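You operate a simulated robot arm through the tools that you are given. There is no shell and no other tool. Be economical: measure what you need, move in short steps, check, and stop when the job is done.

The job below is to be done with a simulated robot arm. You get a single attempt, and the scene is never put back.

Task
Tip the old sample out of the jar with the white band, then draw a fresh one.
Fine: old oil into the tub, jar into the drip pan under the tap, run oil to the band, tap shut, jar back where it stood.

Only the result counts: the job must be done as asked and must still hold three seconds after the hand-in. Knocking over, shifting, dropping, spilling or breaking anything else fails it.

Robot
A 7-joint arm with a two-finger parallel gripper, fixed in place. Base frame: the origin is at the foot of the arm, x ahead of it, y to its left, z up; the work surface is at about z = 560. Lengths are in mm, angles in degrees, forces in N, time in s.
Its first joint turns from -166.0 to 166.0 degrees. Payload 4.4 kg.
The TCP is the grasp point between the finger pads, 23 mm short of the fingertips. In the tool frame z runs along the fingers and y along their closing line. Largest opening 94 mm; finger width 38, thickness 10; the body of the gripper, 54 by 96 mm, starts 39 mm behind the TCP.
Orientation is that of the tool frame in the base frame, as a unit quaternion [x, y, z, w]. With the fingers straight down and closing along the base's y, the tool's x points along the base's -x, its y along +y and its z along -z.

Tools
- The arm moves only by the tool send_rows. Its arguments are lists of equal length, an entry for each row: "translation": the shift along the base's x, y, z in m, a list of three; "rotation": the turn, a rotation vector about the base's x, y, z in rad, a list of three; "claw": the finger opening in m, from 0 to 0.094. In form: {"translation": [[x, y, z], ...], "rotation": [[ax, ay, az], ...], "claw": [claw, ...]}. A call has 1 to 10 rows; each row shifts and turns the commanded pose from where the row before left it. Each row takes 0.2 s and may step no farther than 50 mm and 8.6 degrees from the row before; otherwise, or with a gripper value out of range, the whole call is refused. Where a pose cannot be reached the arm comes as near as it can. A force on the tool above 70 N (or 10 N above the force at the start of the call, whichever is more), or a blocked arm, ends the call early, and 0.2 s more pass. Each finger travels about 72 mm/s and halts on what it meets, pressing with about 34 N; the grip force reading is that of the motor and also rises with nothing between the fingers. The clock runs only during rows and for 0.2 s after the last one: add rows that do not move to give the fingers time. It gives the time, the measured TCP pose, the force on the tool (base axes), the opening and the grip force at its end, in the units of the frame above (readings bear some noise).
- Cameras (640 x 400 px; columns grow to the right, rows downward): "scene" is fixed at [218.5, -651, 1488.1]; the picture's right is [0.87, -0.49, 0.00], its down [-0.20, -0.36, -0.91] and it looks along [0.44, 0.79, -0.42] (base axes); focal length 313 px, centre (320, 200). "wrist" rides on the gripper at [86, 16, -75] in the tool frame; the picture's right is [-0.18, 0.98, 0.00], its down [-0.58, -0.11, -0.81] and it looks along [-0.79, -0.15, 0.59] (tool axes); focal length 243 px, centre (320, 200).
- snapshot(camera): a new picture of that camera. No time passes.
- locate(camera, pixels): there is no depth. For up to 12 entries [column, row, z] of the newest picture of that camera ("zoom" is the newest enlarged one), the place [x, y] in the base frame at which the ray of that pixel passes the height z, good to about 2 mm. No time passes.
- zoom(camera, box): a new picture of the part [left, top, right, bottom] of that camera's present view, enlarged. No time passes.
- finish_job(): hands the job in; it is judged then, once.

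Go step by step. Measure first, check grasps and placings, and put right what went wrong. The budget is 80 turns and 46 pictures, counting those below and the enlarged ones. Unless the task says otherwise, let go and move clear before handing in, and close with one line.

The tools are called after "Call:" by a JSON object that holds its "fn" and its "kwargs". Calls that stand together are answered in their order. send_rows: Moves the arm, as the interface text tells. Its arguments: {"type":"object","properties":{"translation":{"type":"array","items":{"type":"array","items":{"type":"number"}}},"rotation":{"type":"array","items":{"type":"array","items":{"type":"number"}}},"claw":{"type":"array","items":{"type":"number"}}},"required":["translation","rotation","claw"]} The other tools are called the same way: snapshot (camera) takes a picture; locate (camera, pixels) gives the place at which the rays of pixels pass given heights; zoom (camera, box) takes an enlarged picture of a part of a camera's view; finish_job () hands the job in.

At the start:

```text
clock: 0.0
tcp_pos: [673.2, 544.0, 1052.4]
ee_rot: [0.001, 1.0, 0.0, 0.0]
wrist_force: [-0.5, -0.7, 0.2]
grip_width: 94.1
grasp_force: 0.0
```

scene: 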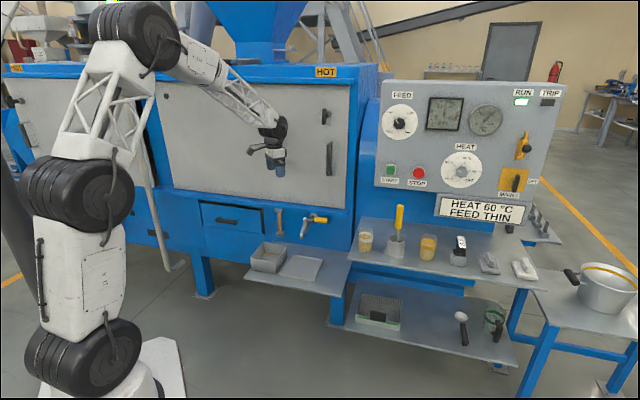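
wrist: 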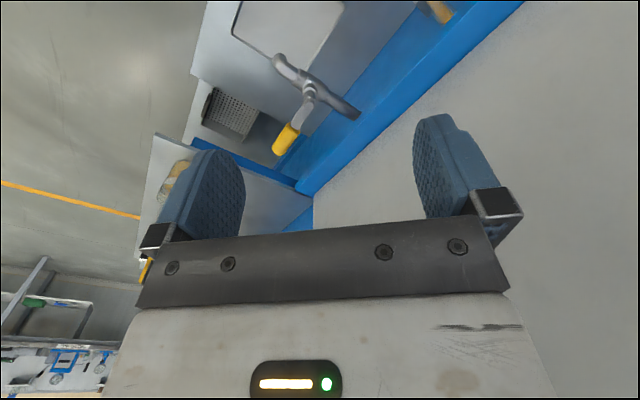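

The scene view shows a shelf with jars around (365,240) and (428,245), a tap at (310,220), a tub or pan at (268,257) and (300,268). I'll enlarge these areas first.

Call:
{"fn": "zoom", "kwargs": {"camera": "scene", "box": [340, 190, 560, 300]}}

Call:
{"fn": "zoom", "kwargs": {"camera": "scene", "box": [200, 190, 360, 300]}}

Call:
{"fn": "zoom", "kwargs": {"camera": "scene", "box": [330, 270, 640, 400]}}

```text
2.91 times, centred on (450, 245) of scene
```

zoom: 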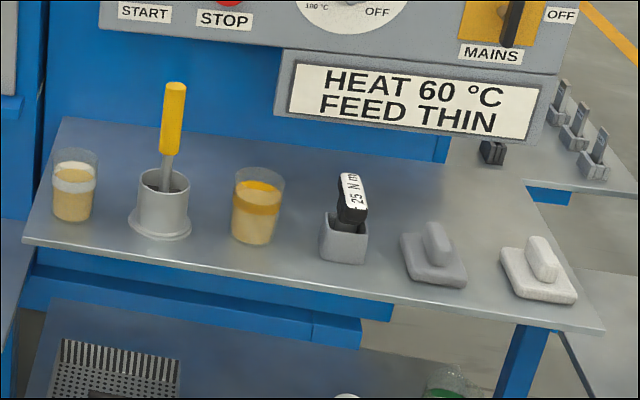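

```text
3.64 times, centred on (280, 245) of scene
```

zoom: 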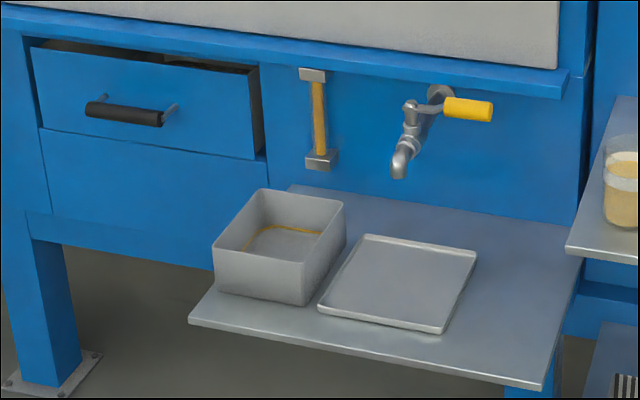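

```text
2.06 times, centred on (485, 335) of scene
```

zoom: 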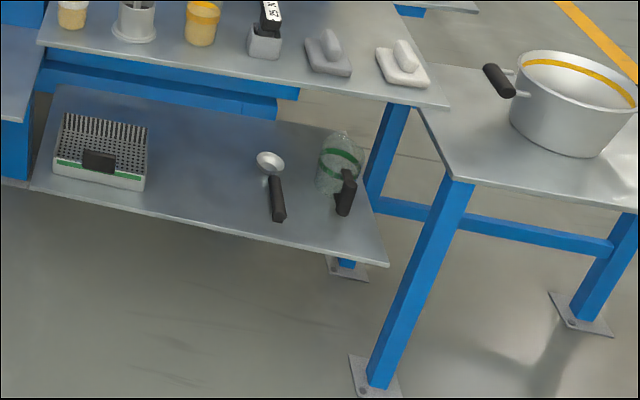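

The white-banded jar is at scene (365,241), with the tub at (268,257), the drip pan at (300,268) and the tap at (310,220). I'll trace rays at several heights to triangulate them against the wrist view.

Call:
{"fn": "locate", "kwargs": {"camera": "scene", "pixels": [[365, 250, 560], [365, 250, 760], [300, 268, 560], [300, 268, 760], [318, 212, 760], [318, 212, 860], [378, 320, 560], [378, 320, 360], [279, 236, 560], [320, 252, 560], [309, 280, 560], [280, 275, 560]]}}

Call:
{"fn": "locate", "kwargs": {"camera": "wrist", "pixels": [[233, 36, 560], [233, 36, 660], [290, 140, 760], [290, 140, 860], [278, 62, 760], [278, 62, 860], [322, 55, 560], [322, 55, 660], [350, 112, 860], [310, 90, 860]]}}

Call:
{"fn": "zoom", "kwargs": {"camera": "wrist", "box": [140, 0, 460, 200]}}

```text
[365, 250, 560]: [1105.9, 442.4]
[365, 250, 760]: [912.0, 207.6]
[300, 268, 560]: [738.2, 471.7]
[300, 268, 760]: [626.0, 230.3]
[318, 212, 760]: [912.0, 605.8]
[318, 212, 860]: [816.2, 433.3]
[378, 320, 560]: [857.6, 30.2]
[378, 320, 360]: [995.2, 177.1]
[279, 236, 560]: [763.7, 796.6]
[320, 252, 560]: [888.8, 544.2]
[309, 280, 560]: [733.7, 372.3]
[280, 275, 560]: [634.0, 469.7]
```

```text
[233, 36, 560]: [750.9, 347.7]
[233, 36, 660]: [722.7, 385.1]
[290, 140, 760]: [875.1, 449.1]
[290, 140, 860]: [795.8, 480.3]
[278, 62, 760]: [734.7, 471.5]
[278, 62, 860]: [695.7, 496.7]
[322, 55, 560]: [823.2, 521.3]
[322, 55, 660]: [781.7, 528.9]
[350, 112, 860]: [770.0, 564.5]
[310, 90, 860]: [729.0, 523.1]
```

```text
2.00 times, centred on (300, 100) of wrist
```

zoom: 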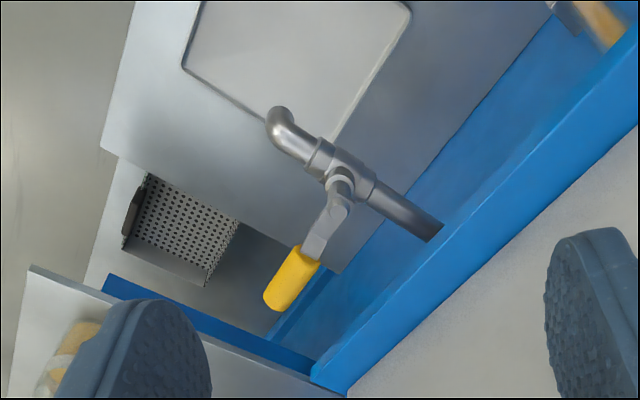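

The pan corner agrees between cameras at z≈560, so the tub shelf is the work surface. I'll move the arm to about (600,300,1050) for a better wrist view of the jar shelf.

Call:
{"fn": "send_rows", "kwargs": {"translation": [[-0.012, -0.04, 0], [-0.012, -0.04, 0], [-0.012, -0.04, 0], [-0.012, -0.04, 0], [-0.012, -0.04, 0], [-0.012, -0.044, 0], [0, 0, 0]], "rotation": [[0, 0, 0], [0, 0, 0], [0, 0, 0], [0, 0, 0], [0, 0, 0], [0, 0, 0], [0, 0, 0]], "claw": [0.094, 0.094, 0.094, 0.094, 0.094, 0.094, 0.094]}}

Call:
{"fn": "snapshot", "kwargs": {"camera": "wrist"}}

Call:
{"fn": "snapshot", "kwargs": {"camera": "scene"}}

```text
clock: 1.6
tcp_pos: [602.6, 299.2, 1051.2]
ee_rot: [0.0, 1.0, 0.0, 0.0]
wrist_force: [-0.1, -0.3, -0.1]
grip_width: 93.9
grasp_force: 0.0
```

```text
39 pictures are left
```

wrist: 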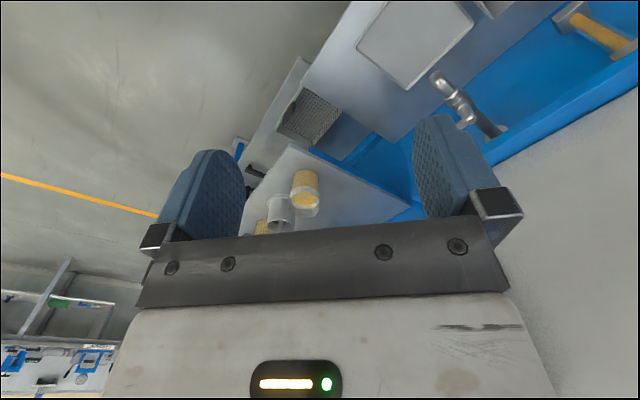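

```text
38 pictures are left
```

scene: 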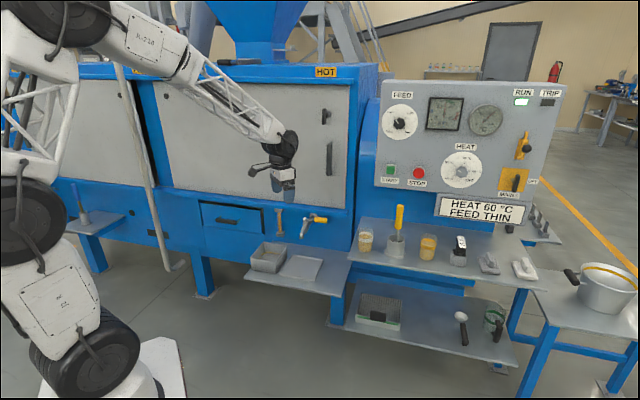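

The jar shows in the wrist view at (305,190) between the fingers. I'll enlarge both views of it.

Call:
{"fn": "zoom", "kwargs": {"camera": "wrist", "box": [230, 140, 390, 240]}}

Call:
{"fn": "zoom", "kwargs": {"camera": "scene", "box": [340, 215, 420, 265]}}

Call:
{"fn": "locate", "kwargs": {"camera": "wrist", "pixels": [[290, 143, 560], [290, 143, 660], [290, 143, 700], [305, 174, 660], [305, 174, 700], [411, 206, 660], [411, 206, 700], [433, 76, 760], [433, 76, 700]]}}

```text
4.00 times, centred on (310, 190) of wrist
```

zoom: 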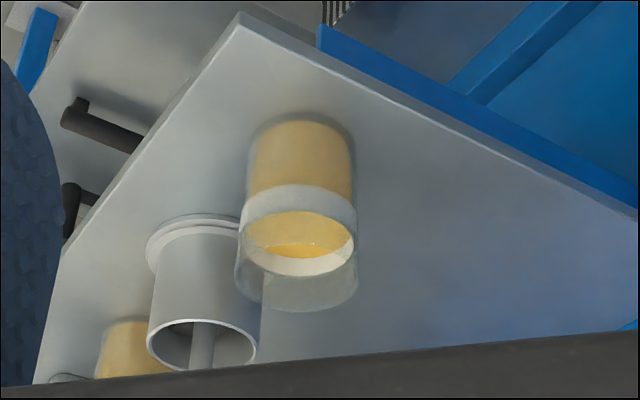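

```text
8.00 times, centred on (380, 240) of scene
```

zoom: 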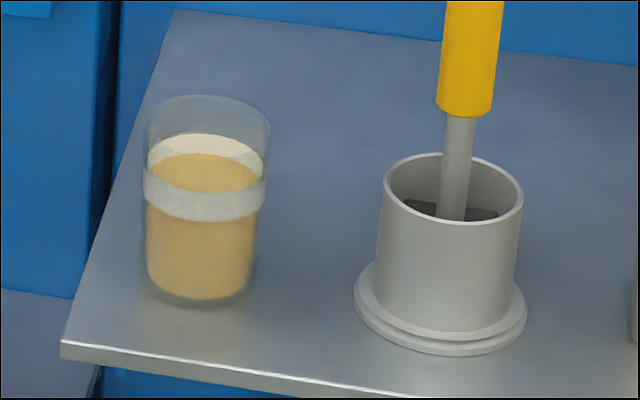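

```text
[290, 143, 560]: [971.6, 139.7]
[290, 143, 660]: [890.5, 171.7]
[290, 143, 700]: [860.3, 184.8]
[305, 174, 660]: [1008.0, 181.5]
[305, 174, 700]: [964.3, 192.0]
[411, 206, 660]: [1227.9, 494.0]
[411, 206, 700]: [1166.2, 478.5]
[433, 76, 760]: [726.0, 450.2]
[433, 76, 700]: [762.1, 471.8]
```

Now matching the shelf corner and the jar's rim and base across both views.

Call:
{"fn": "locate", "kwargs": {"camera": "zoom", "pixels": [[62, 345, 660], [62, 345, 700], [62, 345, 740], [207, 125, 760], [207, 125, 800], [200, 283, 660], [200, 283, 700], [145, 283, 700], [256, 283, 700], [440, 335, 700]]}}

Call:
{"fn": "locate", "kwargs": {"camera": "wrist", "pixels": [[304.2, 207.5, 760], [304.2, 207.5, 800], [305.5, 177, 660], [305.5, 177, 700], [289, 207, 760], [319.5, 207, 760], [277, 199, 700], [290, 143, 740]]}}

```text
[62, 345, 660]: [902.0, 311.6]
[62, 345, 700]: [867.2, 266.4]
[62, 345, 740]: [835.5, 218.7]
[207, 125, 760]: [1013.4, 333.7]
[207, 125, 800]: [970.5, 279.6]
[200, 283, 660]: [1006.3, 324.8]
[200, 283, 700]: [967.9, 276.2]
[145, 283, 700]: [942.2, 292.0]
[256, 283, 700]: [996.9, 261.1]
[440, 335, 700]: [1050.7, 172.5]
```

```text
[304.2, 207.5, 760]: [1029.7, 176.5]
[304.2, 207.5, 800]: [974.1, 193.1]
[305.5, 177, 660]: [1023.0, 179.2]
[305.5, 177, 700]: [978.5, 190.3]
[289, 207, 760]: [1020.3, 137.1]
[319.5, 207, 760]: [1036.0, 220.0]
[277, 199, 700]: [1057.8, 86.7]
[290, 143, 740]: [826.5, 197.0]
```

The jar stands near (918,207), shelf z≈755, and the whole machine is turned about 45° to the base. Next I'll measure the tub, the pan, the spout and the lever.

Call:
{"fn": "locate", "kwargs": {"camera": "scene", "pixels": [[250.9, 258.5, 620], [264.1, 241.7, 620], [286.3, 246.4, 620], [275.3, 262.0, 620], [251.2, 269.7, 560], [275.3, 274.1, 560], [292.6, 254.6, 572], [322.9, 259.6, 572], [313, 281.3, 572], [280, 273.8, 572], [301.4, 238.1, 680], [301.4, 238.1, 720]]}}

Call:
{"fn": "zoom", "kwargs": {"camera": "wrist", "box": [340, 0, 580, 150]}}

Call:
{"fn": "zoom", "kwargs": {"camera": "scene", "box": [270, 190, 350, 240]}}

```text
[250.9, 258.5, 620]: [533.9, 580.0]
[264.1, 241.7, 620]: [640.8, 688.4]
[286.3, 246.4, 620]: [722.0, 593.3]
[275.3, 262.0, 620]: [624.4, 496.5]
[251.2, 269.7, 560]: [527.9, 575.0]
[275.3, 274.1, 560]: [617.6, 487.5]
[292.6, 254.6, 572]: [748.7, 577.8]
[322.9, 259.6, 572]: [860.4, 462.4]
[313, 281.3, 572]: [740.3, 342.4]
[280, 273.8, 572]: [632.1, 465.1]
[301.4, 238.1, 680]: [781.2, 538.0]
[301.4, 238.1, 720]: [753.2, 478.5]
```

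```text
2.67 times, centred on (460, 75) of wrist
```

zoom: 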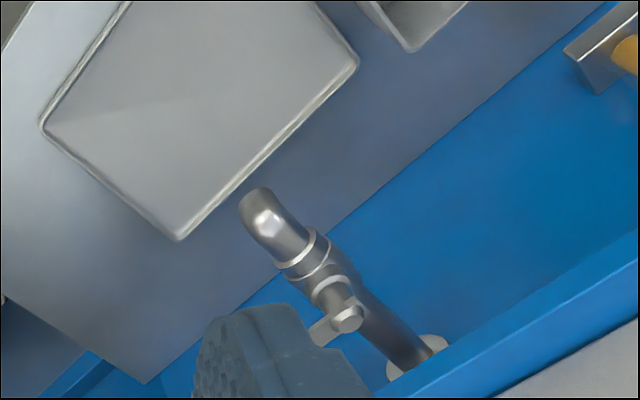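

```text
8.00 times, centred on (310, 215) of scene
```

zoom: 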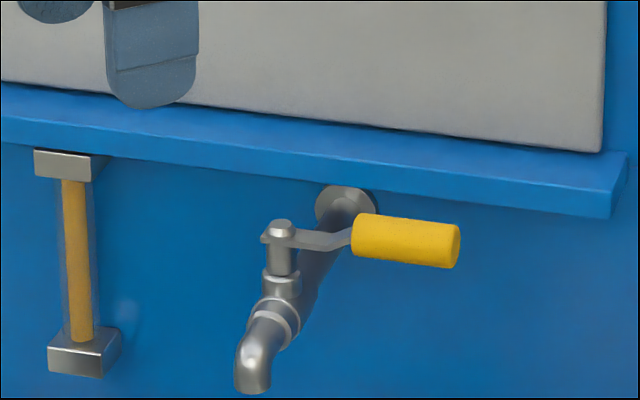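

The spout triangulates to about (746,463,728), directly over the pan centre (745,462). Now the stem and the lever handle.

Call:
{"fn": "locate", "kwargs": {"camera": "zoom", "pixels": [[281, 225, 760], [281, 225, 800], [405, 241, 760], [405, 241, 800], [458, 247, 760], [458, 247, 800], [355, 235, 780], [345, 210, 760]]}}

Call:
{"fn": "locate", "kwargs": {"camera": "wrist", "pixels": [[470.5, 119.2, 760], [470.5, 119.2, 800], [500, 129, 740], [500, 129, 780], [434.5, 76.9, 740]]}}

```text
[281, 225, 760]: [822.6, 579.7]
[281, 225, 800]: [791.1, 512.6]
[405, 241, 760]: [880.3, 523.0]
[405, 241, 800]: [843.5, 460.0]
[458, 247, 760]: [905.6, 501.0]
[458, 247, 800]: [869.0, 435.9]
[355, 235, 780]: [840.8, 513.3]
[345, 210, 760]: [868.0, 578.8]
```

```text
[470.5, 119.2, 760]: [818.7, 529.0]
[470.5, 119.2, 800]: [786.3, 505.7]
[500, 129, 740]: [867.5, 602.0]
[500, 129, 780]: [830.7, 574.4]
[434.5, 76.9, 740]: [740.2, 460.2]
```

Stem is at about (786,506,803), with the handle running along +u to about (867,433,802). I'll look at the gripper's hardware to check clearances.

Call:
{"fn": "zoom", "kwargs": {"camera": "scene", "box": [220, 110, 340, 210]}}

```text
4.00 times, centred on (280, 160) of scene
```

zoom: 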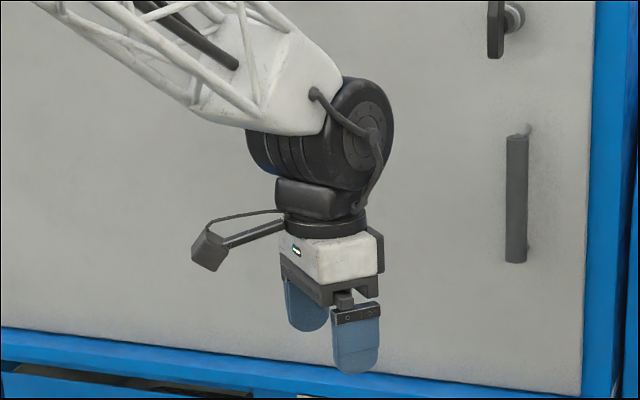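

The camera sits on a boom on the tool's +x side, so I want it on top for a side grasp of the jar. First I'll yaw the tool about −140° in the air.

Call:
{"fn": "send_rows", "kwargs": {"translation": [[0, -0.01, 0], [0, -0.01, 0], [0, -0.01, 0], [0, -0.01, 0], [0, -0.01, 0], [0, -0.01, 0], [0, -0.01, 0], [0, -0.01, 0], [0, -0.01, 0], [0, -0.01, 0]], "rotation": [[0, 0, -0.148], [0, 0, -0.148], [0, 0, -0.148], [0, 0, -0.148], [0, 0, -0.148], [0, 0, -0.148], [0, 0, -0.148], [0, 0, -0.148], [0, 0, -0.148], [0, 0, -0.148]], "claw": [0.094, 0.094, 0.094, 0.094, 0.094, 0.094, 0.094, 0.094, 0.094, 0.094]}}

Call:
{"fn": "send_rows", "kwargs": {"translation": [[0, 0, 0], [0, 0, 0], [0, 0, 0], [0, 0, 0], [0, 0, 0], [0, 0, 0], [0, 0, 0]], "rotation": [[0, 0, -0.148], [0, 0, -0.148], [0, 0, -0.148], [0, 0, -0.148], [0, 0, -0.148], [0, 0, -0.148], [0, 0, -0.0755]], "claw": [0.094, 0.094, 0.094, 0.094, 0.094, 0.094, 0.094]}}

```text
clock: 3.8
tcp_pos: [601.1, 199.9, 1052.5]
ee_rot: [0.674, 0.738, -0.001, 0.0]
wrist_force: [0.1, -0.4, 0.1]
grip_width: 93.9
grasp_force: 0.0
```

```text
clock: 5.4
tcp_pos: [601.9, 200.8, 1054.4]
ee_rot: [0.94, 0.341, 0.0, 0.0]
wrist_force: [0.1, 0.0, -0.5]
grip_width: 93.8
grasp_force: 0.0
```

Yaw worked (x-axis now at az 40°). Now pitching up 75° so that the fingers point forward at 15° below horizontal.

Call:
{"fn": "send_rows", "kwargs": {"translation": [[0.01, -0.007, -0.013], [0.01, -0.007, -0.013], [0.01, -0.007, -0.013], [0.01, -0.007, -0.013], [0.01, -0.007, -0.013], [0.01, -0.007, -0.013], [0.01, -0.007, -0.013], [0.01, -0.007, -0.013], [0.01, -0.007, -0.013], [0, 0, 0]], "rotation": [[0.0935, -0.1114, 0], [0.0935, -0.1114, 0], [0.0935, -0.1114, 0], [0.0935, -0.1114, 0], [0.0935, -0.1114, 0], [0.0935, -0.1114, 0], [0.0935, -0.1114, 0], [0.0935, -0.1114, 0], [0.0935, -0.1114, 0], [0, 0, 0]], "claw": [0.094, 0.094, 0.094, 0.094, 0.094, 0.094, 0.094, 0.094, 0.094, 0.094]}}

Call:
{"fn": "snapshot", "kwargs": {"camera": "scene"}}

```text
clock: 7.6
tcp_pos: [691.6, 138.0, 937.1]
ee_rot: [0.745, 0.271, 0.573, -0.209]
wrist_force: [0.2, 0.5, 0.0]
grip_width: 93.9
grasp_force: 0.1
```

```text
32 pictures are left
```

scene: 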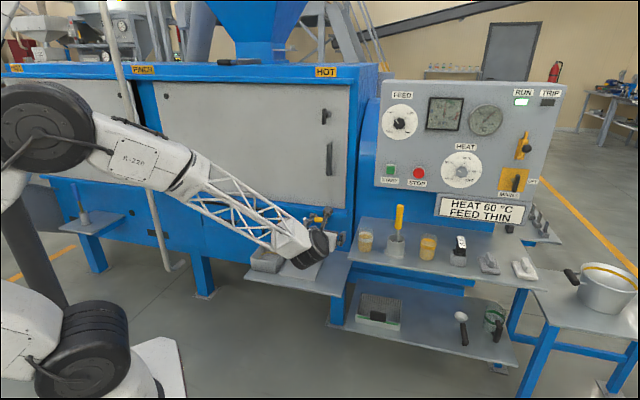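

Orientation reached. I'll move to a pre-grasp point about 130 mm short of the jar and take a wrist view.

Call:
{"fn": "send_rows", "kwargs": {"translation": [[0.025, -0.003, -0.025], [0.025, -0.003, -0.025], [0.025, -0.003, -0.025], [0.025, -0.003, -0.025], [0.026, -0.003, -0.025], [0, 0, 0]], "rotation": [[0, 0, 0], [0, 0, 0], [0, 0, 0], [0, 0, 0], [0, 0, 0], [0, 0, 0]], "claw": [0.094, 0.094, 0.094, 0.094, 0.094, 0.094]}}

Call:
{"fn": "snapshot", "kwargs": {"camera": "wrist"}}

```text
clock: 9.0
tcp_pos: [818.3, 123.4, 811.4]
ee_rot: [0.745, 0.272, 0.572, -0.209]
wrist_force: [0.1, 0.8, -1.1]
grip_width: 94.0
grasp_force: 0.0
```

```text
31 pictures are left
```

wrist: 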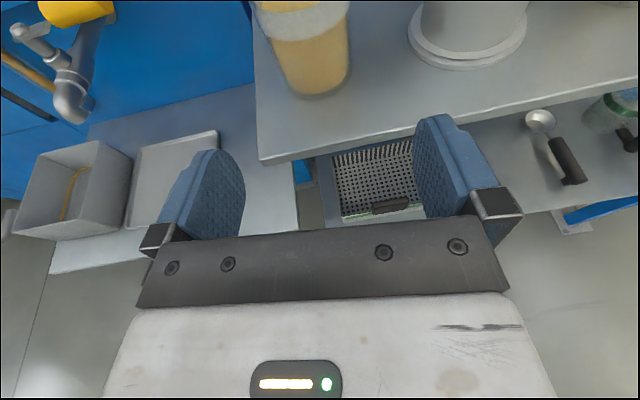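

The jar's base shows at wrist (318,80) and the shelf corner at (262,160). I'll locate both at shelf height, along with the neighbouring stand.

Call:
{"fn": "locate", "kwargs": {"camera": "wrist", "pixels": [[262, 160, 750], [262, 160, 755], [318, 97, 755], [288, 82, 755], [349, 78, 755], [318, 82, 755], [412, 45, 755], [470, 70, 755], [600, 95, 755]]}}

Call:
{"fn": "locate", "kwargs": {"camera": "scene", "pixels": [[347.7, 257.5, 755], [365, 250, 755], [365, 253.2, 755], [390, 265, 755]]}}

```text
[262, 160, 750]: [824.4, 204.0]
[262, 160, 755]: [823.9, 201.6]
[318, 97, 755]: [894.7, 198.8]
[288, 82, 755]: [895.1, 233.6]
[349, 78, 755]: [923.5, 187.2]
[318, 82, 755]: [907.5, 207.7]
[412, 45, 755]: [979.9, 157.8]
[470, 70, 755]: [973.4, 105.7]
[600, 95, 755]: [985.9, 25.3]
```

```text
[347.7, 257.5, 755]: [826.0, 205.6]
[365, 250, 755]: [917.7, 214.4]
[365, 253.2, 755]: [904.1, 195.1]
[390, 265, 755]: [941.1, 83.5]
```

The shelf is confirmed at z=755 and the jar centre is ≈(917,215). I'll advance 131 mm along az 40° with open fingers.

Call:
{"fn": "send_rows", "kwargs": {"translation": [[-0.0044, 0.0052, -0.013], [0.02, 0.0168, 0], [0.02, 0.0168, 0], [0.02, 0.0168, 0], [0.02, 0.0168, 0], [0.0204, 0.017, 0], [0, 0, 0]], "rotation": [[0, 0, 0], [0, 0, 0], [0, 0, 0], [0, 0, 0], [0, 0, 0], [0, 0, 0], [0, 0, 0]], "claw": [0.09, 0.09, 0.09, 0.09, 0.09, 0.09, 0.09]}}

Call:
{"fn": "snapshot", "kwargs": {"camera": "wrist"}}

Call:
{"fn": "zoom", "kwargs": {"camera": "scene", "box": [300, 200, 460, 300]}}

```text
clock: 10.6
tcp_pos: [913.9, 211.4, 799.1]
ee_rot: [0.746, 0.271, 0.572, -0.208]
wrist_force: [0.4, -0.5, 0.0]
grip_width: 89.8
grasp_force: 0.1
```

```text
30 pictures are left
```

wrist: 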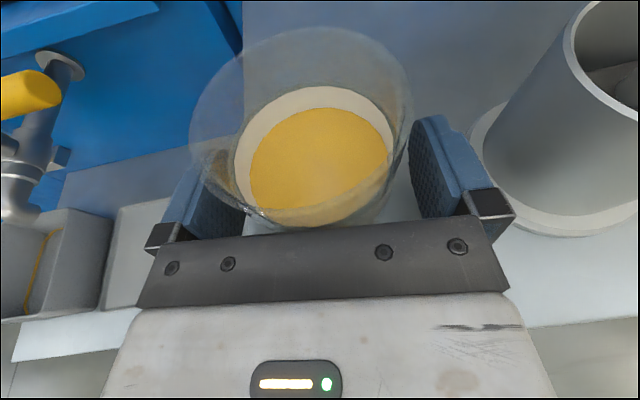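

```text
4.00 times, centred on (380, 250) of scene
```

zoom: 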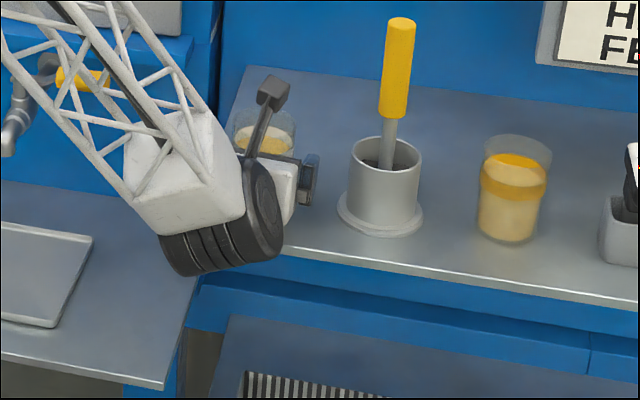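

The jar is between the fingers. I'll check the lateral centring using the rim.

Call:
{"fn": "locate", "kwargs": {"camera": "wrist", "pixels": [[190, 115, 848], [410, 95, 848], [295, 27, 848], [310, 229, 848], [235, 160, 805], [393, 140, 805], [312, 86, 815]]}}

```text
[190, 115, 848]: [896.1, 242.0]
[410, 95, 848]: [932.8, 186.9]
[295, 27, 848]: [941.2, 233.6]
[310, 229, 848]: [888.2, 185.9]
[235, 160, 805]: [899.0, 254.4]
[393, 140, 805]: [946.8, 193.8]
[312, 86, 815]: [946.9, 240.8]
```

Rim centre ≈(915,212) matches the TCP (914,211), so it's well centred. Closing.

Call:
{"fn": "send_rows", "kwargs": {"translation": [[0, 0, 0], [0, 0, 0], [0, 0, 0], [0, 0, 0]], "rotation": [[0, 0, 0], [0, 0, 0], [0, 0, 0], [0, 0, 0]], "claw": [0.07, 0.05, 0.05, 0.05]}}

```text
clock: 11.6
tcp_pos: [913.9, 211.4, 799.3]
ee_rot: [0.745, 0.272, 0.572, -0.209]
wrist_force: [1.2, 0.0, 1.3]
grip_width: 61.1
grasp_force: 33.6
```

Gripped at 61.1 mm. Lifting 72 mm and then backing off.

Call:
{"fn": "send_rows", "kwargs": {"translation": [[0, 0, 0.008], [0, 0, 0.016], [0, 0, 0.024], [0, 0, 0.024], [-0.015, -0.014, 0], [-0.02, -0.018, 0], [-0.02, -0.018, 0], [-0.02, -0.018, 0], [-0.015, -0.014, 0], [0, 0, 0]], "rotation": [[0, 0, 0], [0, 0, 0], [0, 0, 0], [0, 0, 0], [0, 0, 0], [0, 0, 0], [0, 0, 0], [0, 0, 0], [0, 0, 0], [0, 0, 0]], "claw": [0.05, 0.05, 0.05, 0.05, 0.05, 0.05, 0.05, 0.05, 0.05, 0.05]}}

Call:
{"fn": "snapshot", "kwargs": {"camera": "wrist"}}

```text
clock: 13.8
tcp_pos: [823.2, 129.2, 870.5]
ee_rot: [0.746, 0.272, 0.572, -0.208]
wrist_force: [0.1, -0.2, -2.5]
grip_width: 61.3
grasp_force: 34.1
```

```text
28 pictures are left
```

wrist: 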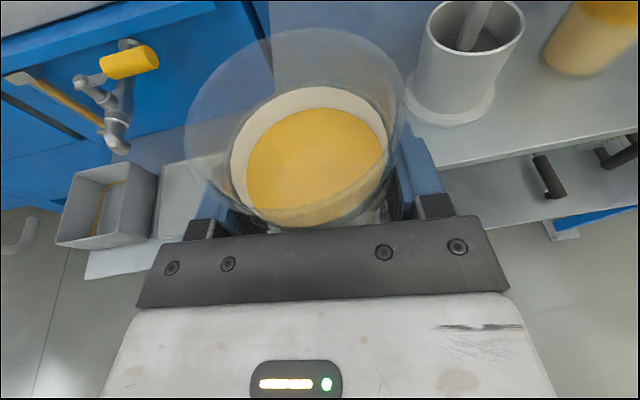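

Oil is steady and the grip holds. I'll carry the jar along the front of the bench toward the tub.

Call:
{"fn": "send_rows", "kwargs": {"translation": [[-0.008, 0.0122, -0.0037], [-0.0161, 0.0244, -0.0073], [-0.0161, 0.0244, -0.0073], [-0.0161, 0.0244, -0.0073], [-0.0161, 0.0244, -0.0073], [-0.0161, 0.0244, -0.0073], [-0.0161, 0.0244, -0.0073], [-0.0161, 0.0244, -0.0073], [-0.0161, 0.0244, -0.0073], [-0.0161, 0.0244, -0.0073]], "rotation": [[0, 0, 0.007], [0, 0, 0.007], [0, 0, 0.007], [0, 0, 0.007], [0, 0, 0.007], [0, 0, 0.007], [0, 0, 0.007], [0, 0, 0.007], [0, 0, 0.007], [0, 0, 0.007]], "claw": [0.05, 0.05, 0.05, 0.05, 0.05, 0.05, 0.05, 0.05, 0.05, 0.05]}}

Call:
{"fn": "send_rows", "kwargs": {"translation": [[-0.0161, 0.0244, -0.0073], [-0.0161, 0.0244, -0.0073], [-0.0161, 0.0244, -0.0073], [-0.0161, 0.0244, -0.0073], [-0.008, 0.0122, -0.0036], [0, 0, 0]], "rotation": [[0, 0, 0], [0, 0, 0], [0, 0, 0], [0, 0, 0], [0, 0, 0], [0, 0, 0]], "claw": [0.05, 0.05, 0.05, 0.05, 0.05, 0.05]}}

Call:
{"fn": "snapshot", "kwargs": {"camera": "scene"}}

Call:
{"fn": "snapshot", "kwargs": {"camera": "wrist"}}

```text
clock: 16.0
tcp_pos: [670.8, 361.0, 799.5]
ee_rot: [0.736, 0.297, 0.564, -0.228]
wrist_force: [-0.2, 1.0, -1.6]
grip_width: 61.2
grasp_force: 33.9
```

```text
clock: 17.4
tcp_pos: [618.4, 446.7, 774.5]
ee_rot: [0.734, 0.303, 0.56, -0.235]
wrist_force: [0.1, 0.0, -1.6]
grip_width: 61.4
grasp_force: 33.7
out of reach, approached as far as the arm can: row 4, 5
```

```text
27 pictures are left
```

scene: 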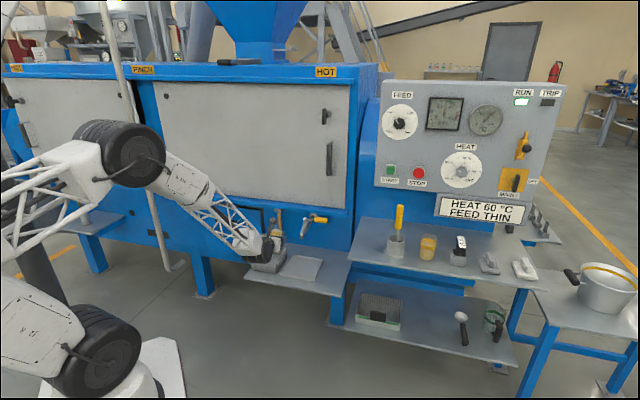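

```text
26 pictures are left
```

wrist: 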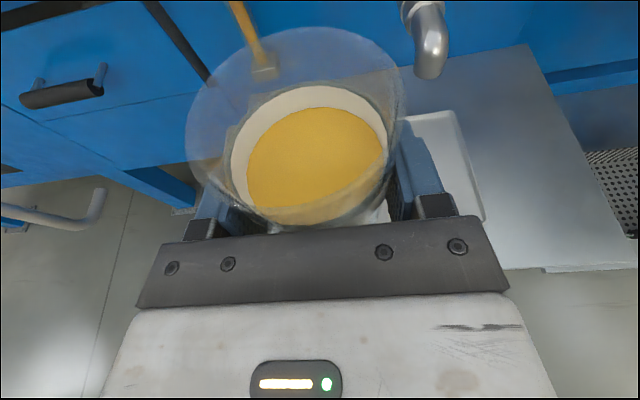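

Rows 4 and 5 came up short: a joint limit, probably the last joint, halted the arm at (618,447,774). A small roll in the relieving direction (tipping left, no spill below about 40°) will show whether that frees it.

Call:
{"fn": "send_rows", "kwargs": {"translation": [[0, 0, 0], [0, 0, 0], [0, 0, 0]], "rotation": [[-0.099, -0.099, 0.0375], [-0.099, -0.099, 0.0375], [0, 0, 0]], "claw": [0.05, 0.05, 0.05]}}

```text
clock: 18.2
tcp_pos: [621.1, 441.7, 775.8]
ee_rot: [0.682, 0.403, 0.591, -0.149]
wrist_force: [0.5, 0.1, -1.7]
grip_width: 61.5
grasp_force: 33.8
out of reach, approached as far as the arm can: row 1
```

The roll was accepted in full, 17° toward the tub's left, and the command follows the reached pose. Next I'll test whether moving toward the tub is now free.

Call:
{"fn": "send_rows", "kwargs": {"translation": [[-0.01, 0.015, -0.005], [-0.01, 0.015, -0.005], [0, 0, 0]], "rotation": [[0, 0, 0], [0, 0, 0], [0, 0, 0]], "claw": [0.05, 0.05, 0.05]}}

```text
clock: 19.0
tcp_pos: [620.6, 451.0, 771.9]
ee_rot: [0.681, 0.406, 0.59, -0.154]
wrist_force: [-0.2, -0.1, -2.2]
grip_width: 61.1
grasp_force: 33.9
out of reach, approached as far as the arm can: row 1, 2
```

Still limited, so it's a fold-in limit and not the roll. The tub lies farther out, so I'll go outward (+v) toward (654,565), which should ease it.

Call:
{"fn": "send_rows", "kwargs": {"translation": [[0.016, 0.016, 0], [0.016, 0.016, 0], [0.01, 0.02, 0], [0.0, 0.02, 0], [-0.005, 0.02, 0], [0, 0, 0]], "rotation": [[0, 0, 0], [0, 0, 0], [0, 0, 0], [0, 0, 0], [0, 0, 0], [0, 0, 0]], "claw": [0.05, 0.05, 0.05, 0.05, 0.05, 0.05]}}

Call:
{"fn": "snapshot", "kwargs": {"camera": "scene"}}

```text
clock: 20.4
tcp_pos: [685.8, 511.6, 780.2]
ee_rot: [0.682, 0.405, 0.59, -0.152]
wrist_force: [0.0, 0.5, -2.3]
grip_width: 61.2
grasp_force: 34.2
out of reach, approached as far as the arm can: row 1, 3, 4, 5
```

```text
25 pictures are left
```

scene: 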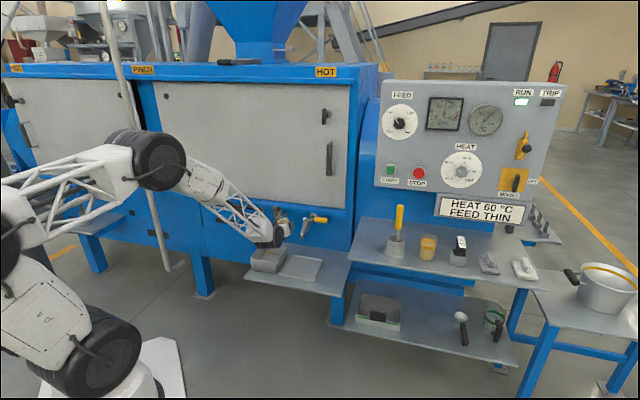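

The TCP azimuth keeps stalling at ≈36° with tool azimuth 45°, so the limit depends on tool azimuth relative to the arm. I'll yaw the tool +17° and move left together.

Call:
{"fn": "send_rows", "kwargs": {"translation": [[0, 0, 0], [0, 0, 0], [-0.008, 0.012, 0], [-0.008, 0.012, 0], [-0.008, 0.012, 0], [0, 0, 0]], "rotation": [[0, 0, 0.1], [0, 0, 0.1], [0, 0, 0.1], [0, 0, 0], [0, 0, 0], [0, 0, 0]], "claw": [0.05, 0.05, 0.05, 0.05, 0.05, 0.05]}}

```text
clock: 21.8
tcp_pos: [661.5, 548.5, 779.9]
ee_rot: [0.616, 0.498, 0.564, -0.232]
wrist_force: [-0.7, -0.3, -1.9]
grip_width: 61.1
grasp_force: 34.2
```

Free now (tool az 61°). I'll move over the tub to (661,573,712), then begin tipping left.

Call:
{"fn": "send_rows", "kwargs": {"translation": [[0, 0.012, -0.02], [0, 0.0125, -0.024], [0, 0, -0.024], [0, 0, 0], [0, 0, 0], [0, 0, 0]], "rotation": [[0, 0, 0], [0, 0, 0], [0, 0, 0], [-0.0557, -0.1017, 0.0306], [-0.0557, -0.1017, 0.0306], [0, 0, 0]], "claw": [0.05, 0.05, 0.05, 0.05, 0.05, 0.05]}}

Call:
{"fn": "zoom", "kwargs": {"camera": "scene", "box": [210, 190, 350, 290]}}

Call:
{"fn": "snapshot", "kwargs": {"camera": "wrist"}}

```text
clock: 23.2
tcp_pos: [660.2, 572.7, 714.0]
ee_rot: [0.552, 0.567, 0.589, -0.163]
wrist_force: [1.4, -1.3, -1.7]
grip_width: 61.2
grasp_force: 34.0
```

```text
4.00 times, centred on (280, 240) of scene
```

zoom: 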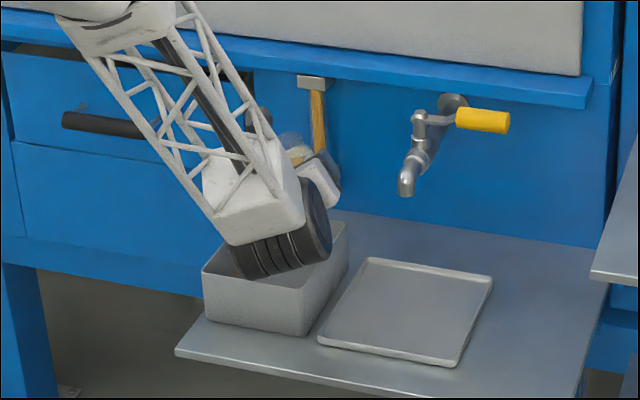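

```text
23 pictures are left
```

wrist: 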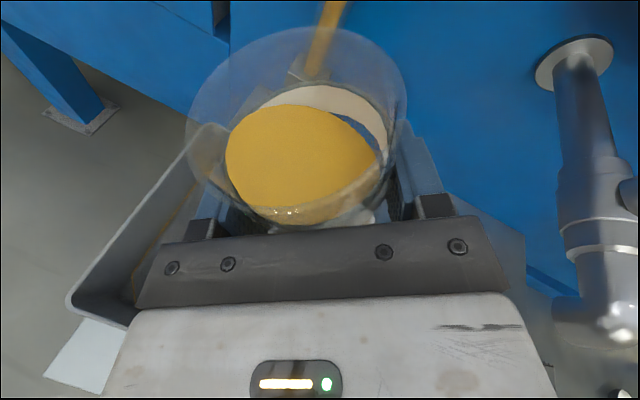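

I'll check the tub rim against the jar position before going further.

Call:
{"fn": "locate", "kwargs": {"camera": "wrist", "pixels": [[210, 125, 620], [72, 305, 620], [295, 75, 720], [190, 100, 740]]}}

```text
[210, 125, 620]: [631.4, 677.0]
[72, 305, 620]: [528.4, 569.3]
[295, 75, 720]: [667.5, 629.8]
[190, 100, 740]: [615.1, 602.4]
```

The tub rim matches my earlier measurement, so the pour point falls well inside. Tipping on slowly.

Call:
{"fn": "send_rows", "kwargs": {"translation": [[0, 0, 0], [0, 0, 0], [0, 0, 0], [0, 0, 0], [0, 0, 0], [0, 0, 0], [0, 0, 0], [0, 0, 0], [0, 0, 0], [0, 0, 0]], "rotation": [[-0.0465, -0.0848, 0.0252], [-0.0465, -0.0848, 0.0252], [-0.0465, -0.0848, 0.0252], [-0.0465, -0.0848, 0.0252], [-0.0465, -0.0848, 0.0252], [-0.0465, -0.0848, 0.0252], [-0.0465, -0.0848, 0.0252], [-0.0465, -0.0848, 0.0252], [-0.0465, -0.0848, 0.0252], [-0.0465, -0.0848, 0.0252]], "claw": [0.05, 0.05, 0.05, 0.05, 0.05, 0.05, 0.05, 0.05, 0.05, 0.05]}}

Call:
{"fn": "snapshot", "kwargs": {"camera": "wrist"}}

```text
clock: 25.4
tcp_pos: [660.2, 571.5, 712.6]
ee_rot: [0.212, 0.763, 0.595, 0.14]
wrist_force: [-1.2, 0.4, -1.9]
grip_width: 61.1
grasp_force: 34.1
```

```text
22 pictures are left
```

wrist: 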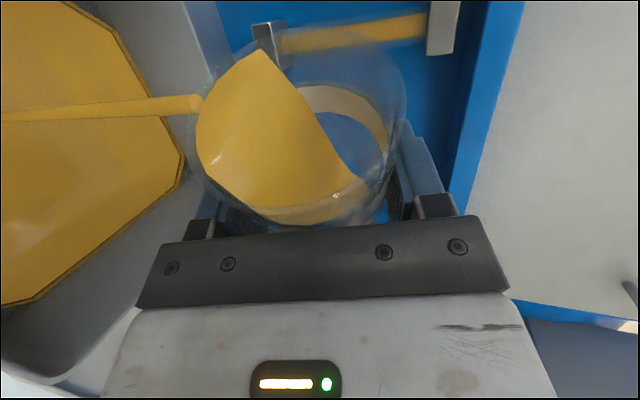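

Oil is streaming from the lip into the tub. Tipping a further 50° and then holding.

Call:
{"fn": "send_rows", "kwargs": {"translation": [[0, 0, 0], [0, 0, 0], [0, 0, 0], [0, 0, 0], [0, 0, 0], [0, 0, 0], [0, 0, 0], [0, 0, 0], [0, 0, 0], [0, 0, 0]], "rotation": [[-0.0465, -0.0848, 0.0252], [-0.0465, -0.0848, 0.0252], [-0.0465, -0.0848, 0.0252], [-0.0465, -0.0848, 0.0252], [-0.0465, -0.0848, 0.0252], [-0.0465, -0.0848, 0.0252], [-0.0465, -0.0848, 0.0252], [-0.0465, -0.0848, 0.0252], [0, 0, 0], [0, 0, 0]], "claw": [0.05, 0.05, 0.05, 0.05, 0.05, 0.05, 0.05, 0.05, 0.05, 0.05]}}

Call:
{"fn": "snapshot", "kwargs": {"camera": "wrist"}}

```text
clock: 27.6
tcp_pos: [660.8, 572.5, 712.8]
ee_rot: [-0.101, 0.784, 0.495, 0.361]
wrist_force: [-0.2, 0.1, -0.2]
grip_width: 61.3
grasp_force: 33.9
```

```text
21 pictures are left
```

wrist: 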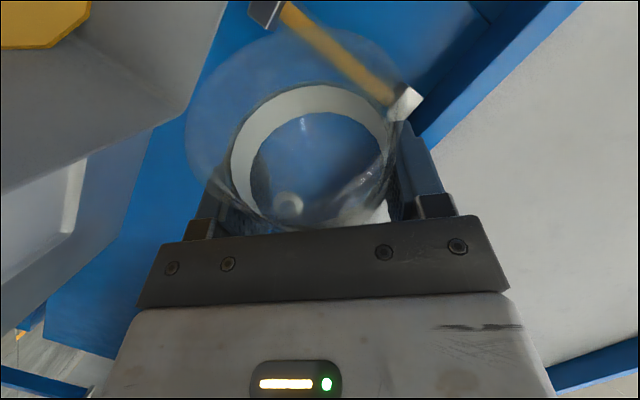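

The jar looks empty and the load has dropped to about zero. Holding briefly, then rolling it back upright.

Call:
{"fn": "send_rows", "kwargs": {"translation": [[0, 0, 0], [0, 0, 0], [0, 0, 0], [0, 0, 0], [0, 0, 0], [0, 0, 0], [0, 0, 0], [0, 0, 0], [0, 0, 0], [0, 0, 0]], "rotation": [[0, 0, 0], [0, 0, 0], [0.0677, 0.1235, -0.0367], [0.0677, 0.1235, -0.0367], [0.0677, 0.1235, -0.0367], [0.0677, 0.1235, -0.0367], [0.0677, 0.1235, -0.0367], [0.0677, 0.1235, -0.0367], [0.0677, 0.1235, -0.0367], [0.0677, 0.1235, -0.0367]], "claw": [0.05, 0.05, 0.05, 0.05, 0.05, 0.05, 0.05, 0.05, 0.05, 0.05]}}

Call:
{"fn": "send_rows", "kwargs": {"translation": [[0, 0, 0], [0, 0, 0], [0, 0, 0], [0, 0, 0], [0, 0, 0.01], [0, 0, 0.01], [0, 0, 0.01], [0, 0, 0.01], [0, 0, 0]], "rotation": [[0.0677, 0.1235, -0.0367], [0.0677, 0.1235, -0.0367], [0.0677, 0.1235, -0.0367], [0.0677, 0.1235, -0.0367], [0.0677, 0.1235, -0.0367], [0.0677, 0.1235, -0.0367], [0.0677, 0.1235, -0.0367], [0.0677, 0.1235, -0.0367], [0, 0, 0]], "claw": [0.05, 0.05, 0.05, 0.05, 0.05, 0.05, 0.05, 0.05, 0.05]}}

Call:
{"fn": "snapshot", "kwargs": {"camera": "wrist"}}

```text
clock: 29.8
tcp_pos: [660.8, 572.4, 712.3]
ee_rot: [0.349, 0.71, 0.611, 0.028]
wrist_force: [-0.3, -0.1, -1.1]
grip_width: 61.2
grasp_force: 34.1
```

```text
clock: 31.8
tcp_pos: [660.4, 572.5, 751.4]
ee_rot: [0.682, 0.403, 0.524, -0.313]
wrist_force: [0.2, 0.2, -0.9]
grip_width: 61.2
grasp_force: 34.5
```

```text
20 pictures are left
```

wrist: 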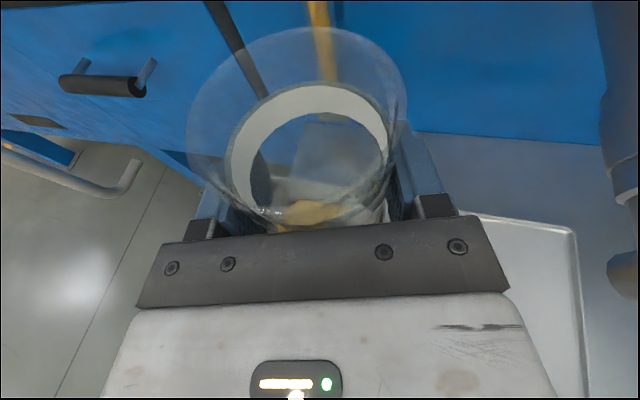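

The jar is upright again; the yellow at (310,215) looks like tub oil seen through the glass base, which I'll check later. Now back off and shift across to in front of the pan.

Call:
{"fn": "send_rows", "kwargs": {"translation": [[-0.0158, -0.0152, 0], [-0.0158, -0.0152, 0], [-0.0158, -0.0152, 0], [-0.0158, -0.0152, 0], [-0.0158, -0.0152, 0], [0, 0, 0]], "rotation": [[0, 0, 0], [0, 0, 0], [0, 0, 0], [0, 0, 0], [0, 0, 0], [0, 0, 0]], "claw": [0.05, 0.05, 0.05, 0.05, 0.05, 0.05]}}

Call:
{"fn": "send_rows", "kwargs": {"translation": [[0.016, -0.0235, -0.015], [0.016, -0.0235, -0.015], [0.016, -0.0235, -0.015], [0.016, -0.0235, -0.015], [0.015, -0.022, -0.015], [0, 0, 0]], "rotation": [[0, 0, -0.052], [0, 0, -0.052], [0, 0, -0.052], [0, 0, -0.052], [0, 0, -0.052], [0, 0, 0]], "claw": [0.05, 0.05, 0.05, 0.05, 0.05, 0.05]}}

Call:
{"fn": "snapshot", "kwargs": {"camera": "wrist"}}

```text
clock: 33.2
tcp_pos: [582.4, 495.4, 752.6]
ee_rot: [0.681, 0.403, 0.526, -0.313]
wrist_force: [-0.7, 0.3, -0.7]
grip_width: 61.4
grasp_force: 34.6
```

```text
clock: 34.6
tcp_pos: [661.3, 380.2, 677.4]
ee_rot: [0.729, 0.311, 0.561, -0.241]
wrist_force: [0.1, -0.1, -0.2]
grip_width: 61.2
grasp_force: 33.8
```

```text
19 pictures are left
```

wrist: 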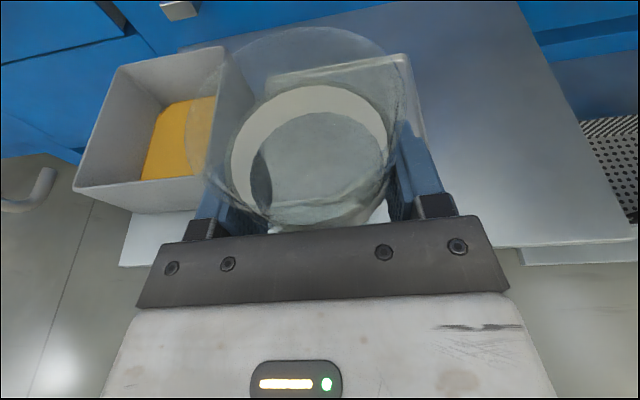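

The jar is empty and the oil is in the tub at (180,140), with nothing spilled around it. I'll lower to z≈630 and move forward under the spout.

Call:
{"fn": "send_rows", "kwargs": {"translation": [[0, 0, -0.023], [0, 0, -0.023], [0.02, 0.0195, 0], [0.02, 0.0195, 0], [0.02, 0.0195, 0], [0.0227, 0.0223, 0], [0, 0, 0]], "rotation": [[0, 0, 0], [0, 0, 0], [0, 0, 0], [0, 0, 0], [0, 0, 0], [0, 0, 0], [0, 0, 0]], "claw": [0.05, 0.05, 0.05, 0.05, 0.05, 0.05, 0.05]}}

Call:
{"fn": "zoom", "kwargs": {"camera": "scene", "box": [230, 190, 360, 290]}}

Call:
{"fn": "snapshot", "kwargs": {"camera": "wrist"}}

```text
clock: 36.2
tcp_pos: [744.3, 462.2, 632.6]
ee_rot: [0.728, 0.312, 0.561, -0.242]
wrist_force: [0.0, -0.3, -0.6]
grip_width: 61.2
grasp_force: 34.2
```

```text
4.00 times, centred on (295, 240) of scene
```

zoom: 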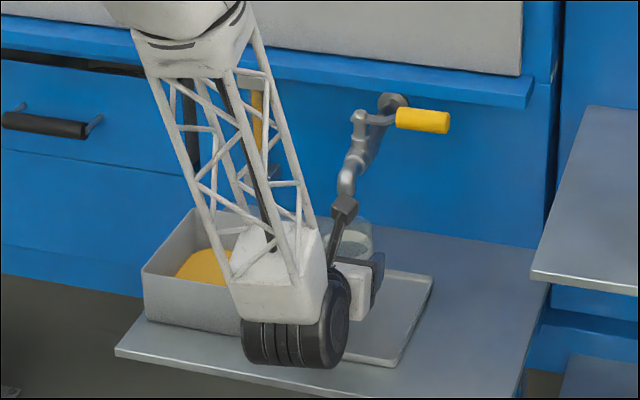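

```text
17 pictures are left
```

wrist: 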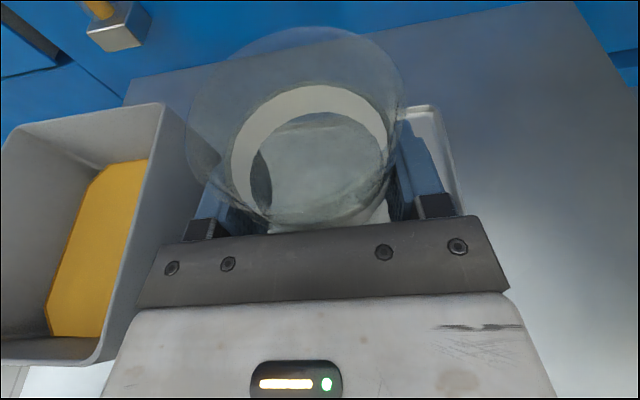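

Jar is above the pan with clearance all round. Lowering gently, watching the force for contact.

Call:
{"fn": "send_rows", "kwargs": {"translation": [[0, 0, -0.01], [0, 0, -0.007], [0, 0, -0.003], [0, 0, 0]], "rotation": [[0, 0, 0], [0, 0, 0], [0, 0, 0], [0, 0, 0]], "claw": [0.05, 0.05, 0.05, 0.05]}}

Call:
{"fn": "send_rows", "kwargs": {"translation": [[0, 0, -0.002], [0, 0, 0]], "rotation": [[0, 0, 0], [0, 0, 0]], "claw": [0.05, 0.05]}}

Call:
{"fn": "send_rows", "kwargs": {"translation": [[0, 0, -0.002], [0, 0, 0]], "rotation": [[0, 0, 0], [0, 0, 0]], "claw": [0.05, 0.05]}}

```text
clock: 37.2
tcp_pos: [744.6, 461.4, 611.8]
ee_rot: [0.728, 0.312, 0.56, -0.242]
wrist_force: [0.6, -0.6, -0.6]
grip_width: 61.4
grasp_force: 33.6
```

```text
clock: 37.8
tcp_pos: [744.6, 460.8, 609.0]
ee_rot: [0.728, 0.312, 0.561, -0.242]
wrist_force: [-0.3, 0.1, -0.9]
grip_width: 61.1
grasp_force: 34.4
```

```text
clock: 38.4
tcp_pos: [743.9, 460.7, 607.8]
ee_rot: [0.728, 0.311, 0.561, -0.241]
wrist_force: [-0.8, 0.5, 0.2]
grip_width: 60.9
grasp_force: 34.1
```

Call:
{"fn": "send_rows", "kwargs": {"translation": [[0, 0, -0.0015], [0, 0, 0]], "rotation": [[0, 0, 0], [0, 0, 0]], "claw": [0.05, 0.05]}}

Call:
{"fn": "send_rows", "kwargs": {"translation": [[0, 0, -0.0015], [0, 0, 0]], "rotation": [[0, 0, 0], [0, 0, 0]], "claw": [0.05, 0.05]}}

```text
clock: 39.0
tcp_pos: [743.8, 460.8, 606.2]
ee_rot: [0.728, 0.311, 0.562, -0.241]
wrist_force: [-0.4, -0.6, -0.1]
grip_width: 60.8
grasp_force: 34.0
```

```text
clock: 39.6
tcp_pos: [744.0, 461.2, 605.5]
ee_rot: [0.728, 0.312, 0.561, -0.242]
wrist_force: [0.1, 0.0, 0.1]
grip_width: 61.0
grasp_force: 34.2
```

No contact force yet; going down in 1 mm steps.

Call:
{"fn": "send_rows", "kwargs": {"translation": [[0, 0, -0.001], [0, 0, 0]], "rotation": [[0, 0, 0], [0, 0, 0]], "claw": [0.05, 0.05]}}

Call:
{"fn": "send_rows", "kwargs": {"translation": [[0, 0, -0.001], [0, 0, 0]], "rotation": [[0, 0, 0], [0, 0, 0]], "claw": [0.05, 0.05]}}

Call:
{"fn": "zoom", "kwargs": {"camera": "scene", "box": [285, 220, 345, 290]}}

```text
clock: 40.2
tcp_pos: [742.7, 461.6, 604.0]
ee_rot: [0.728, 0.311, 0.561, -0.241]
wrist_force: [0.7, 0.6, -0.4]
grip_width: 61.2
grasp_force: 33.7
```

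```text
clock: 40.8
tcp_pos: [743.7, 460.3, 603.1]
ee_rot: [0.728, 0.312, 0.561, -0.242]
wrist_force: [-0.2, -2.4, 12.2]
grip_width: 61.2
grasp_force: 33.8
```

```text
5.71 times, centred on (315, 255) of scene
```

zoom: 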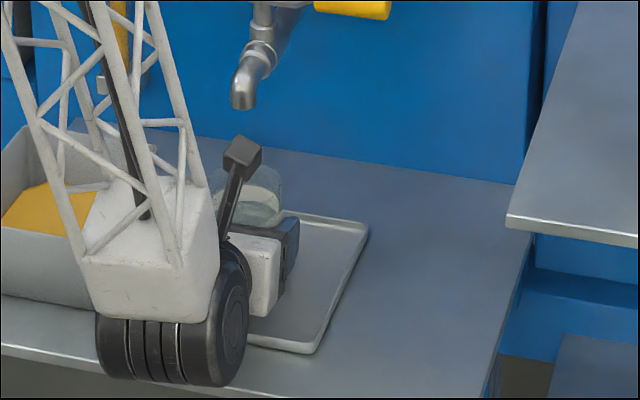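

Contact at 12 N, so the jar is on the pan floor. Releasing and backing straight off.

Call:
{"fn": "send_rows", "kwargs": {"translation": [[0, 0, 0], [0, 0, 0], [0, 0, 0], [-0.02, -0.0205, 0], [-0.02, -0.0205, 0], [-0.02, -0.0205, 0.005], [-0.02, -0.0205, 0.01], [-0.02, -0.0205, 0.02], [0, 0, 0]], "rotation": [[0, 0, 0], [0, 0, 0], [0, 0, 0], [0, 0, 0], [0, 0, 0], [0, 0, 0], [0, 0, 0], [0, 0, 0], [0, 0, 0]], "claw": [0.075, 0.09, 0.09, 0.09, 0.09, 0.09, 0.09, 0.09, 0.09]}}

Call:
{"fn": "snapshot", "kwargs": {"camera": "wrist"}}

Call:
{"fn": "zoom", "kwargs": {"camera": "scene", "box": [270, 200, 350, 290]}}

```text
clock: 42.8
tcp_pos: [643.6, 359.1, 639.0]
ee_rot: [0.728, 0.311, 0.561, -0.241]
wrist_force: [0.0, -0.1, 0.3]
grip_width: 89.9
grasp_force: 0.1
```

```text
15 pictures are left
```

wrist: 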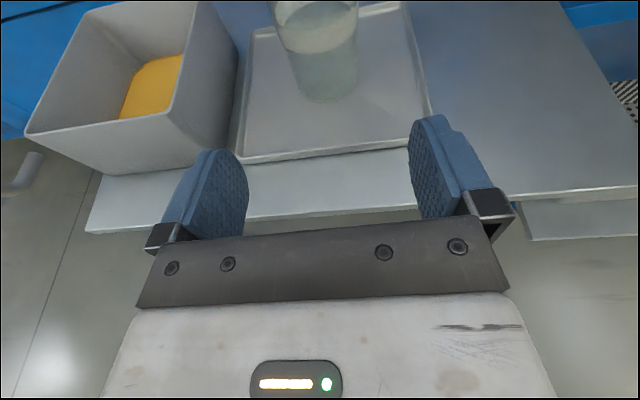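

```text
4.44 times, centred on (310, 245) of scene
```

zoom: 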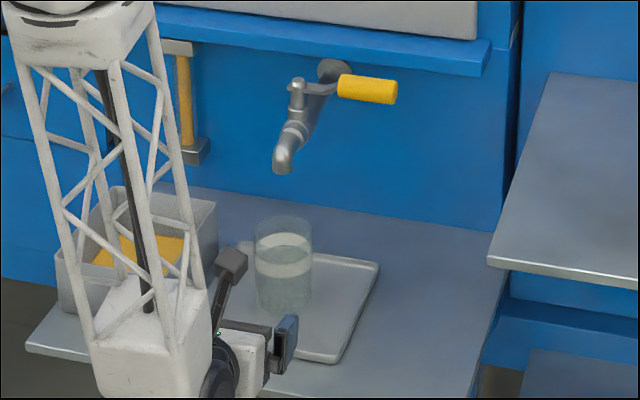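

Jar stands upright on the pan. I'll check its location against the spout estimate using the rays.

Call:
{"fn": "locate", "kwargs": {"camera": "wrist", "pixels": [[328, 101, 561], [297, 85, 561], [360, 80, 561], [328, 83, 561]]}}

Call:
{"fn": "locate", "kwargs": {"camera": "zoom", "pixels": [[284, 232, 651], [255, 232, 651], [313, 232, 651], [283, 312, 561], [282, 168, 725], [282, 168, 735], [284, 300, 561]]}}

```text
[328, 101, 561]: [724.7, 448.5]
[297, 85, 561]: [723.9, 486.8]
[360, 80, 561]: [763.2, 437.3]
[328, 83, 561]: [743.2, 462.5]
```

```text
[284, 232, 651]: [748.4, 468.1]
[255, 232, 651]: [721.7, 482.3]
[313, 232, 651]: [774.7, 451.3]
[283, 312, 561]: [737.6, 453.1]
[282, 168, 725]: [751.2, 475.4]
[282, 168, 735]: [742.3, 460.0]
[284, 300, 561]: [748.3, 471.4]
```

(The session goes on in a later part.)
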